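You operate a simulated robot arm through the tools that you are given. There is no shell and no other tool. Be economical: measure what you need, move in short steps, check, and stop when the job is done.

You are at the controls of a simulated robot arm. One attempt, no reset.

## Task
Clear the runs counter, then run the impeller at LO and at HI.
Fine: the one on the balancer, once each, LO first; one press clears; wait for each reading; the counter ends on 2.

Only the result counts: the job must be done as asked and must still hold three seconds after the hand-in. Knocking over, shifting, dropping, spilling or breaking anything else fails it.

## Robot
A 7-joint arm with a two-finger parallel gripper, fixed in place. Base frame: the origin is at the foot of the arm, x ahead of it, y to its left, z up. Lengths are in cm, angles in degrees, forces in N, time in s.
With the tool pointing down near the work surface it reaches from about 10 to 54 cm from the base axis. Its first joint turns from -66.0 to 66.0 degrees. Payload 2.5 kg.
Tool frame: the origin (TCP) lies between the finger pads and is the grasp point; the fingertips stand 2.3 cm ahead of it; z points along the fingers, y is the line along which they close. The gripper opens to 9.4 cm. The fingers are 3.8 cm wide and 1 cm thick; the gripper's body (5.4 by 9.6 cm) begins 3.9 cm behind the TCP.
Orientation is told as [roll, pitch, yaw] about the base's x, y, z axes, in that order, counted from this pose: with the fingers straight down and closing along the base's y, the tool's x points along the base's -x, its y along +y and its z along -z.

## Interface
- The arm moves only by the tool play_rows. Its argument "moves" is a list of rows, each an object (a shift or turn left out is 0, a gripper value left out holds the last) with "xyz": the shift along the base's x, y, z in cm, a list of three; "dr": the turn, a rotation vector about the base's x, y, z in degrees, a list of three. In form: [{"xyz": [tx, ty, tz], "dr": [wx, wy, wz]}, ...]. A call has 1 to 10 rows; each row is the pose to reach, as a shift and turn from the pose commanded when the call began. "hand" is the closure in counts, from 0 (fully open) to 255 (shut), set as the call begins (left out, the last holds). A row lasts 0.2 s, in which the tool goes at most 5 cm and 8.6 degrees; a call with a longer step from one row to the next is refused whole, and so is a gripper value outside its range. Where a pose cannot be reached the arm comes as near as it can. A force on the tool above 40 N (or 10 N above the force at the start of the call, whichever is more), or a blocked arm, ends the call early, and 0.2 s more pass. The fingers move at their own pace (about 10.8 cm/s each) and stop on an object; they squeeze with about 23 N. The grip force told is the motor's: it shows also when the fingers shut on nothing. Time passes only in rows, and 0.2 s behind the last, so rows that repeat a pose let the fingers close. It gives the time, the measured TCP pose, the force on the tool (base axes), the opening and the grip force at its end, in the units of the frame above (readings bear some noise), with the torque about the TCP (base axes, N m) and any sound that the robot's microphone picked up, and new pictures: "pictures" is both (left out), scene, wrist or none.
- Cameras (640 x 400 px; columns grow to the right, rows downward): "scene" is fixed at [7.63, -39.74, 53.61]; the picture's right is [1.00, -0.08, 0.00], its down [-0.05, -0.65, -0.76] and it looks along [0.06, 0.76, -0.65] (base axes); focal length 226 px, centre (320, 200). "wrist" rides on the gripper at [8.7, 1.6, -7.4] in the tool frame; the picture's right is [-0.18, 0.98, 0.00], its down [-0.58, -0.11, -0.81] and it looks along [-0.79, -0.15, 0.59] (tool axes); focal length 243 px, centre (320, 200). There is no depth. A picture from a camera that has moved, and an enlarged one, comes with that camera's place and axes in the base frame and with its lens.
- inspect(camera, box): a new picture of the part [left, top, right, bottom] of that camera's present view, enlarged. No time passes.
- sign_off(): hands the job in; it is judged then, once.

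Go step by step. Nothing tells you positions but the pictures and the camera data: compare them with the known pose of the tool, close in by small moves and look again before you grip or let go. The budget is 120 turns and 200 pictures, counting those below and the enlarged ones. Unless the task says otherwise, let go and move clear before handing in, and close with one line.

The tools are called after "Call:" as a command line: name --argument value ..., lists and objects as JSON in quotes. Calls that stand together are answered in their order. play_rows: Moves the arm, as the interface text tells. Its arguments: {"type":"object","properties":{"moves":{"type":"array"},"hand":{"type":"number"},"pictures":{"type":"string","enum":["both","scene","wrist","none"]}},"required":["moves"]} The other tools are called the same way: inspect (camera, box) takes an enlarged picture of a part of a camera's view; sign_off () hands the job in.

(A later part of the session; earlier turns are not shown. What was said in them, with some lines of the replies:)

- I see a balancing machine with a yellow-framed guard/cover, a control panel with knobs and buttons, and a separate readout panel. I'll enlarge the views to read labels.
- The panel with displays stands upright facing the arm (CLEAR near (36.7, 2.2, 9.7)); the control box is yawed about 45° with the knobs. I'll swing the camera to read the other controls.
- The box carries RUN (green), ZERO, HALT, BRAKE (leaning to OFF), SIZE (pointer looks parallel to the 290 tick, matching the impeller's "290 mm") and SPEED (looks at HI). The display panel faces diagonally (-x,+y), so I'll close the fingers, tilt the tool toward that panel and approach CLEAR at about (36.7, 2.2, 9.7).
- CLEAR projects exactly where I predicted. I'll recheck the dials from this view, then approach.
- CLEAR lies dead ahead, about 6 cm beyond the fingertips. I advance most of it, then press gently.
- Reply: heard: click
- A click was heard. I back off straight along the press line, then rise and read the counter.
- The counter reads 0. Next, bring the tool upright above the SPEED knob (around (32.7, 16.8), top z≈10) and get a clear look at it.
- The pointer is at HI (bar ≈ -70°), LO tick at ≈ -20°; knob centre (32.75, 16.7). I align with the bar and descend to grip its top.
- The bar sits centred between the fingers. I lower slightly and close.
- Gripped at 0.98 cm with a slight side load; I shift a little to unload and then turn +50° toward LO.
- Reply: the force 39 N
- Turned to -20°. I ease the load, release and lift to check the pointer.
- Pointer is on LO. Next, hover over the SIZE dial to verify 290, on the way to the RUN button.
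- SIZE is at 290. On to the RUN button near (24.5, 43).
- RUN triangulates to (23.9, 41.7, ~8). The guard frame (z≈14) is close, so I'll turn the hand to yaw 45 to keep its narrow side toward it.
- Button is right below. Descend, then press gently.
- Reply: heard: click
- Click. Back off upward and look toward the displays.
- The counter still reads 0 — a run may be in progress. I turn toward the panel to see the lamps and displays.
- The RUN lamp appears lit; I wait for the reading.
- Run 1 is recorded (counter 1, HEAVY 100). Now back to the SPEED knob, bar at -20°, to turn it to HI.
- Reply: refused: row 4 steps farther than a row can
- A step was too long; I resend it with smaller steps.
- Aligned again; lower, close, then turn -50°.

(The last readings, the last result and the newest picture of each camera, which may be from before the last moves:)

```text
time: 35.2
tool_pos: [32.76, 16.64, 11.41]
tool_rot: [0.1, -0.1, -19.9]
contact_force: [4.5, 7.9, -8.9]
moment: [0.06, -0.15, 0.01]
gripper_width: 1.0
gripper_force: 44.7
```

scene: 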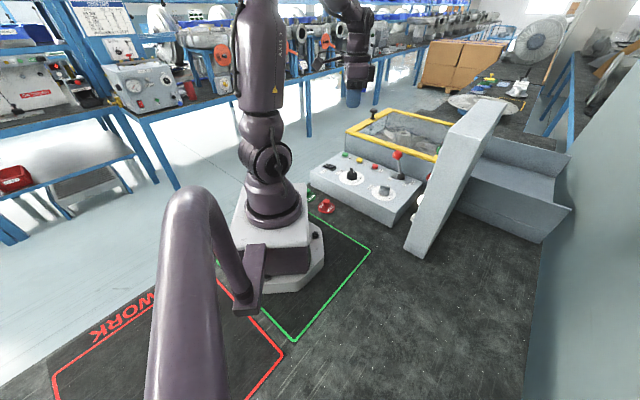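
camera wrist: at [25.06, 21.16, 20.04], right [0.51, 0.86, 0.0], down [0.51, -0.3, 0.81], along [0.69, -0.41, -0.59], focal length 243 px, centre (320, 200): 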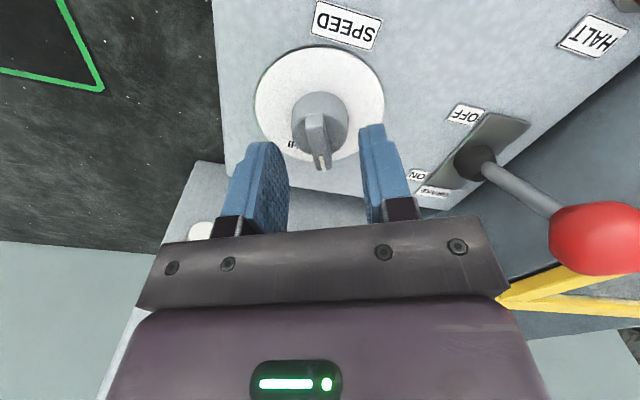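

Call:
play_rows --moves '[{"xyz": [0.07, 0.15, 0], "dr": [0, 0, -7]}, {"xyz": [0.07, 0.15, 0], "dr": [0, 0, -14]}, {"xyz": [0.07, 0.15, 0], "dr": [0, 0, -21]}, {"xyz": [0.07, 0.15, 0], "dr": [0, 0, -28]}, {"xyz": [0.07, 0.15, 0], "dr": [0, 0, -35]}, {"xyz": [0.07, 0.15, 0], "dr": [0, 0, -42]}, {"xyz": [0.07, 0.15, 0], "dr": [0, 0, -47]}, {"xyz": [0.07, 0.15, 0], "dr": [0, 0, -50]}, {"xyz": [0.07, 0.15, 0], "dr": [0, 0, -50]}]' --pictures "none"

Call:
play_rows --moves '[{}, {}, {"xyz": [0, 0, 1]}, {"xyz": [0, 0, 4]}, {"xyz": [0, 0, 8]}, {"xyz": [0, 0, 9]}]' --hand 146 --pictures "wrist"

Call:
inspect --camera "wrist" --box '[240, 0, 400, 140]'

```text
time: 37.2
tool_pos: [32.87, 16.73, 11.53]
tool_rot: [0.3, 0.0, -70.0]
contact_force: [14.3, 9.6, -6.5]
moment: [0.21, -0.07, 0.03]
gripper_width: 0.96
gripper_force: 45.2
```

```text
time: 37.6
tool_pos: [32.06, 16.48, 11.37]
tool_rot: [-1.7, 0.0, -69.9]
contact_force: [-18.2, -7.8, 23.1]
moment: [0.0, -0.13, -0.03]
gripper_width: 3.13
gripper_force: 0.0
stopped in row 1: the force on the tool passed its limit at 45 N (the readings are from after the stop); the commanded pose is now the measured one
camera wrist: at [30.71, 25.09, 18.77], right [0.99, 0.16, -0.03], down [0.12, -0.58, 0.81], along [0.12, -0.8, -0.59], focal length 243 px, centre (320, 200)
```

wrist: 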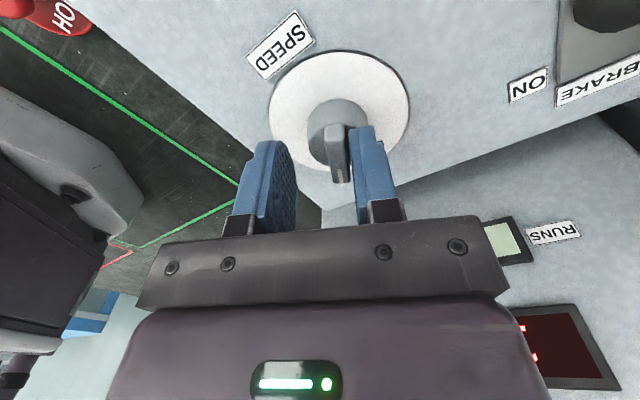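

```text
2.86 times, centred on (320, 70) of wrist
camera zoom: at [30.71, 25.09, 18.77], right [0.99, 0.16, -0.03], down [0.12, -0.58, 0.81], along [0.12, -0.8, -0.59], focal length 693 px, centre (320, 571)
```

zoom: 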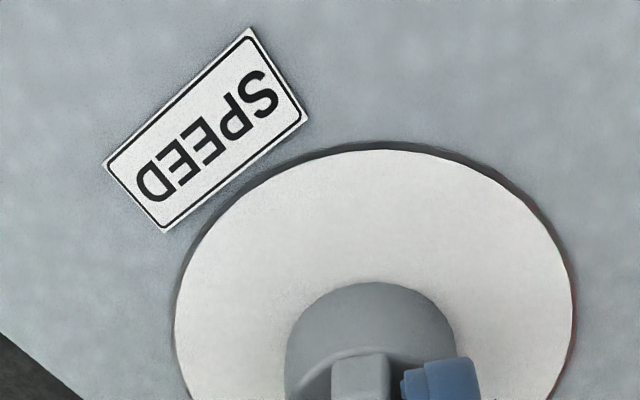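

On release the hand recoiled sideways, with one finger now resting against the bar. I recentre slightly, then lift.

Call:
play_rows --moves '[{"xyz": [0.3, 0.1, 0]}, {"xyz": [0.55, 0.2, 0]}, {"xyz": [0.55, 0.2, 0]}]' --pictures "wrist"

```text
time: 38.0
tool_pos: [31.97, 16.44, 11.42]
tool_rot: [-1.9, 0.1, -70.0]
contact_force: [-17.1, -7.6, 22.7]
moment: [0.02, -0.12, -0.06]
gripper_width: 3.16
gripper_force: 0.0
stopped in row 1: the force on the tool passed its limit at 43 N (the readings are from after the stop); the commanded pose is now the measured one
camera wrist: at [30.76, 25.1, 18.78], right [0.99, 0.16, -0.03], down [0.12, -0.57, 0.81], along [0.11, -0.8, -0.59], focal length 243 px, centre (320, 200)
```

wrist: 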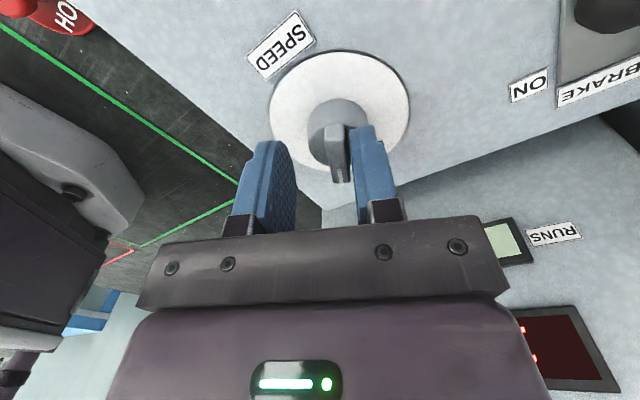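

The load is still there, pushing up and away, so I lift straight up in small steps.

Call:
play_rows --moves '[{"xyz": [0, 0, 0.3]}, {"xyz": [0, 0, 0.8]}, {"xyz": [0, 0, 1.5]}]' --pictures "none"

```text
time: 38.8
tool_pos: [32.21, 16.27, 12.8]
tool_rot: [-1.6, 0.0, -70.0]
contact_force: [0.8, 0.6, 0.5]
moment: [-0.01, 0.0, 0.02]
gripper_width: 4.03
gripper_force: 0.0
```

Call:
play_rows --moves '[{"xyz": [0, 0, 3], "dr": [0.8, 0.3, 0]}, {"xyz": [0.2, 0.2, 6], "dr": [1.5, 0.5, 0]}, {"xyz": [0.4, 0.3, 8], "dr": [1.5, 0.5, 0]}]' --pictures "wrist"

Call:
inspect --camera "wrist" --box '[240, 0, 400, 140]'

```text
time: 39.5
tool_pos: [32.5, 16.74, 20.89]
tool_rot: [-1.6, 1.6, -70.1]
contact_force: [0.1, -0.7, -0.2]
moment: [0.03, 0.04, -0.05]
gripper_width: 4.0
gripper_force: 0.1
camera wrist: at [31.35, 25.2, 28.49], right [0.99, 0.16, -0.03], down [0.13, -0.6, 0.79], along [0.11, -0.79, -0.61], focal length 243 px, centre (320, 200)
```

wrist: 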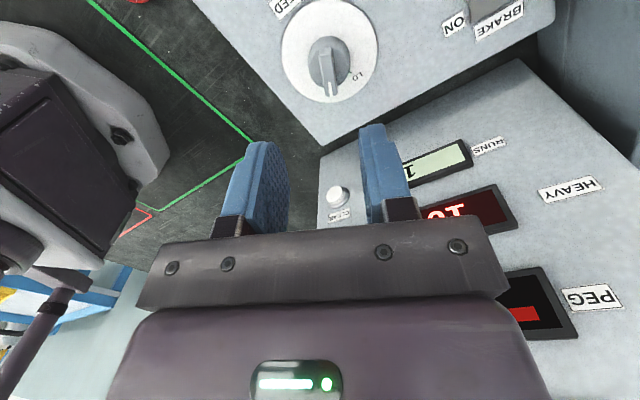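

```text
2.86 times, centred on (320, 70) of wrist
camera zoom: at [31.35, 25.2, 28.49], right [0.99, 0.16, -0.03], down [0.13, -0.6, 0.79], along [0.11, -0.79, -0.61], focal length 693 px, centre (320, 571)
```

zoom: 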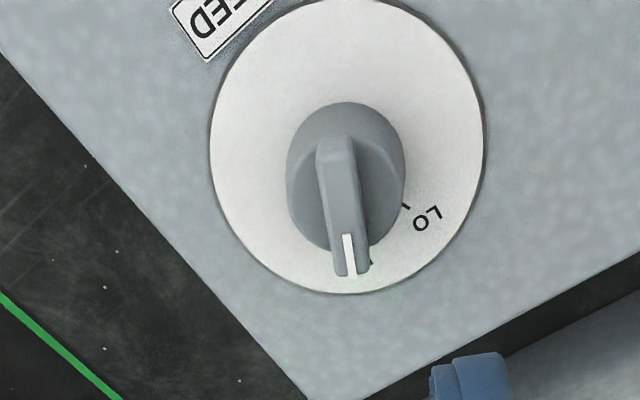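

SPEED is at HI. I level the hand, and rotate/move over to RUN.

Call:
play_rows --moves '[{"xyz": [0, 0, 1], "dr": [-0.96, -2.04, 0]}, {"xyz": [-2, 2.5, 1], "dr": [-0.96, -2.04, 0]}, {"xyz": [-4.5, 5, 1], "dr": [-0.96, -2.04, 0]}]' --hand 255 --pictures "none"

Call:
play_rows --moves '[{"xyz": [-0.5, 2, 0], "dr": [0, 0, 8.3]}, {"xyz": [-1, 4, 0], "dr": [0, 0, 16.6]}, {"xyz": [-1.5, 6, 0], "dr": [0, 0, 24.9]}, {"xyz": [-2, 8, 0], "dr": [0, 0, 33.2]}, {"xyz": [-2.5, 10, 0], "dr": [0, 0, 41.5]}, {"xyz": [-3, 12, 0], "dr": [0, 0, 49.8]}, {"xyz": [-3.5, 14, 0], "dr": [0, 0, 58.1]}, {"xyz": [-4, 16, 0], "dr": [0, 0, 66.4]}, {"xyz": [-4.2, 18, 0], "dr": [0, 0, 74.7]}, {"xyz": [-4.2, 19.7, 0], "dr": [0, 0, 83]}]' --pictures "none"

Call:
play_rows --moves '[{"dr": [0, 0, 8.3]}, {"dr": [0, 0, 16.6]}, {"dr": [0, 0, 24.9]}, {"dr": [0, 0, 32]}]' --pictures "wrist"

```text
time: 40.4
tool_pos: [28.03, 21.84, 21.9]
tool_rot: [0.0, 0.0, -70.1]
contact_force: [-0.2, 0.5, 0.2]
moment: [0.01, -0.01, -0.04]
gripper_width: 0.01
gripper_force: 23.4
```

```text
time: 42.5
tool_pos: [23.84, 41.45, 21.82]
tool_rot: [0.0, 0.1, 13.2]
contact_force: [-1.1, 0.1, -0.4]
moment: [0.01, 0.0, 0.01]
gripper_width: 0.02
gripper_force: 23.4
```

```text
time: 43.5
tool_pos: [23.87, 41.41, 21.89]
tool_rot: [0.0, 0.0, 45.1]
contact_force: [-0.2, -0.3, 0.4]
moment: [0.02, -0.01, -0.02]
gripper_width: 0.03
gripper_force: 23.0
camera wrist: at [16.61, 36.41, 29.29], right [-0.57, 0.82, 0.0], down [0.49, 0.34, 0.81], along [0.66, 0.46, -0.59], focal length 243 px, centre (320, 200)
```

wrist: 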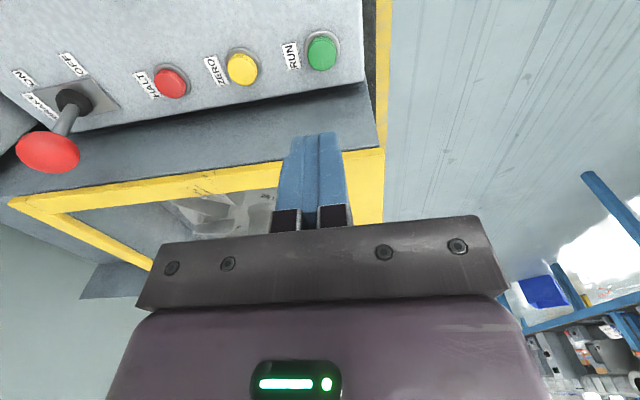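

Positioned as before. Descend to just above the button, then the same short press.

Call:
play_rows --moves '[{"xyz": [-0.1, 0.2, -4]}, {"xyz": [-0.1, 0.2, -8]}, {"xyz": [-0.1, 0.2, -10.5]}, {"xyz": [-0.1, 0.2, -11.2]}]' --pictures "none"

Call:
play_rows --moves '[{"xyz": [0, 0, -0.25]}, {"xyz": [0, 0, -0.55]}]' --pictures "none"

```text
time: 44.5
tool_pos: [23.88, 41.68, 10.79]
tool_rot: [0.1, 0.0, 45.0]
contact_force: [-0.3, 0.3, 0.0]
moment: [0.03, 0.02, 0.0]
gripper_width: 0.0
gripper_force: 23.4
```

```text
time: 45.1
tool_pos: [23.81, 41.74, 10.23]
tool_rot: [0.0, 0.0, 45.0]
contact_force: [-2.1, -1.4, 4.4]
moment: [-0.05, 0.05, 0.0]
gripper_width: 0.0
gripper_force: 23.6
heard: click
```

Click. Back off to the viewing pose and wait for the reading.

Call:
play_rows --moves '[{"xyz": [0, 0, 2]}, {"xyz": [0, 0, 6]}, {"xyz": [0, 0, 10]}, {"xyz": [0, -4, 12]}, {"xyz": [0, -8, 13]}, {"xyz": [0, -12, 14]}, {"xyz": [-1, -16, 14]}]' --pictures "none"

Call:
play_rows --moves '[{"xyz": [0, 0, 2], "dr": [0, 0, -8.2]}, {"xyz": [0, 0, 4], "dr": [0, 0, -16.4]}, {"xyz": [-0.5, 0, 6], "dr": [0, 0, -24.6]}, {"xyz": [-1, 0, 8], "dr": [0, 0, -32.8]}, {"xyz": [-1, 0, 10], "dr": [0, 0, -41]}, {"xyz": [-1, 0, 10], "dr": [0, 0, -49]}]' --hand 0 --pictures "none"

Call:
play_rows --moves '[{}, {}, {}, {}, {}, {}, {}, {}, {}, {}]' --pictures "none"

Call:
play_rows --moves '[{}, {}, {}, {}, {}, {}, {}, {}, {}, {}]' --pictures "both"

Call:
inspect --camera "wrist" --box '[90, 60, 400, 270]'

```text
time: 46.8
tool_pos: [22.74, 25.52, 24.13]
tool_rot: [0.0, -0.1, 45.2]
contact_force: [-0.2, -0.2, 0.1]
moment: [0.0, 0.01, -0.03]
gripper_width: 0.0
gripper_force: 23.3
```

```text
time: 48.1
tool_pos: [21.76, 25.68, 34.23]
tool_rot: [0.0, 0.1, -4.1]
contact_force: [0.2, 0.2, 0.6]
moment: [-0.03, -0.02, 0.02]
gripper_width: 9.4
gripper_force: 0.0
```

```text
time: 50.4
tool_pos: [21.82, 25.69, 34.27]
tool_rot: [0.0, 0.0, -3.9]
contact_force: [-1.1, 0.7, 0.0]
moment: [-0.01, -0.02, 0.01]
gripper_width: 9.42
gripper_force: 0.0
```

```text
time: 52.5
tool_pos: [21.89, 25.75, 34.1]
tool_rot: [0.0, 0.0, -4.1]
contact_force: [-0.3, 0.1, -0.4]
moment: [0.03, 0.02, 0.03]
gripper_width: 9.39
gripper_force: 0.0
camera wrist: at [13.22, 27.83, 41.56], right [0.25, 0.97, 0.0], down [0.57, -0.15, 0.81], along [0.78, -0.2, -0.59], focal length 243 px, centre (320, 200)
```

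scene: 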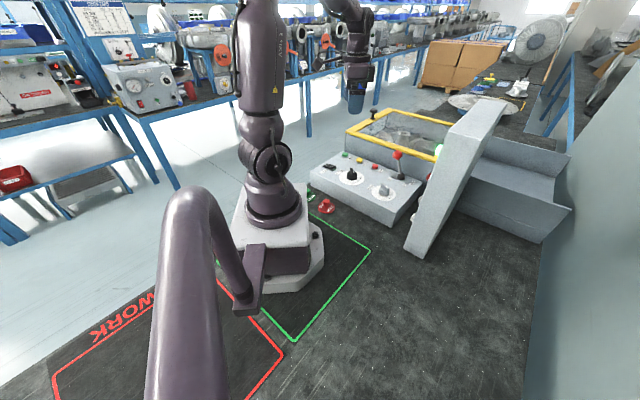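
wrist: 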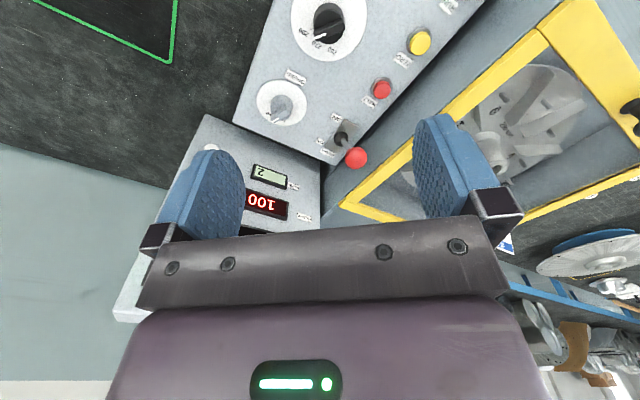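

```text
1.90 times, centred on (245, 165) of wrist
camera zoom: at [13.22, 27.83, 41.56], right [0.25, 0.97, 0.0], down [0.57, -0.15, 0.81], along [0.78, -0.2, -0.59], focal length 462 px, centre (463, 267)
```

zoom: 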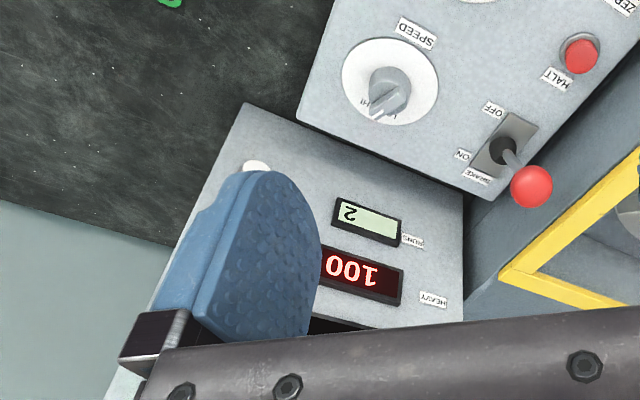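

The counter reads 2, the HI reading is displayed and the PASS lamp is lit. The arm is clear, so I hand in.

Call:
sign_off

```text
The job is handed in.
```

I cleared the runs counter with one press, then ran the 290 mm impeller once at LO and once at HI. I waited for each reading (HEAVY showed 100 both times). The counter ended on 2, the PASS lamp was lit after the HI run, and the arm was clear at hand-in.
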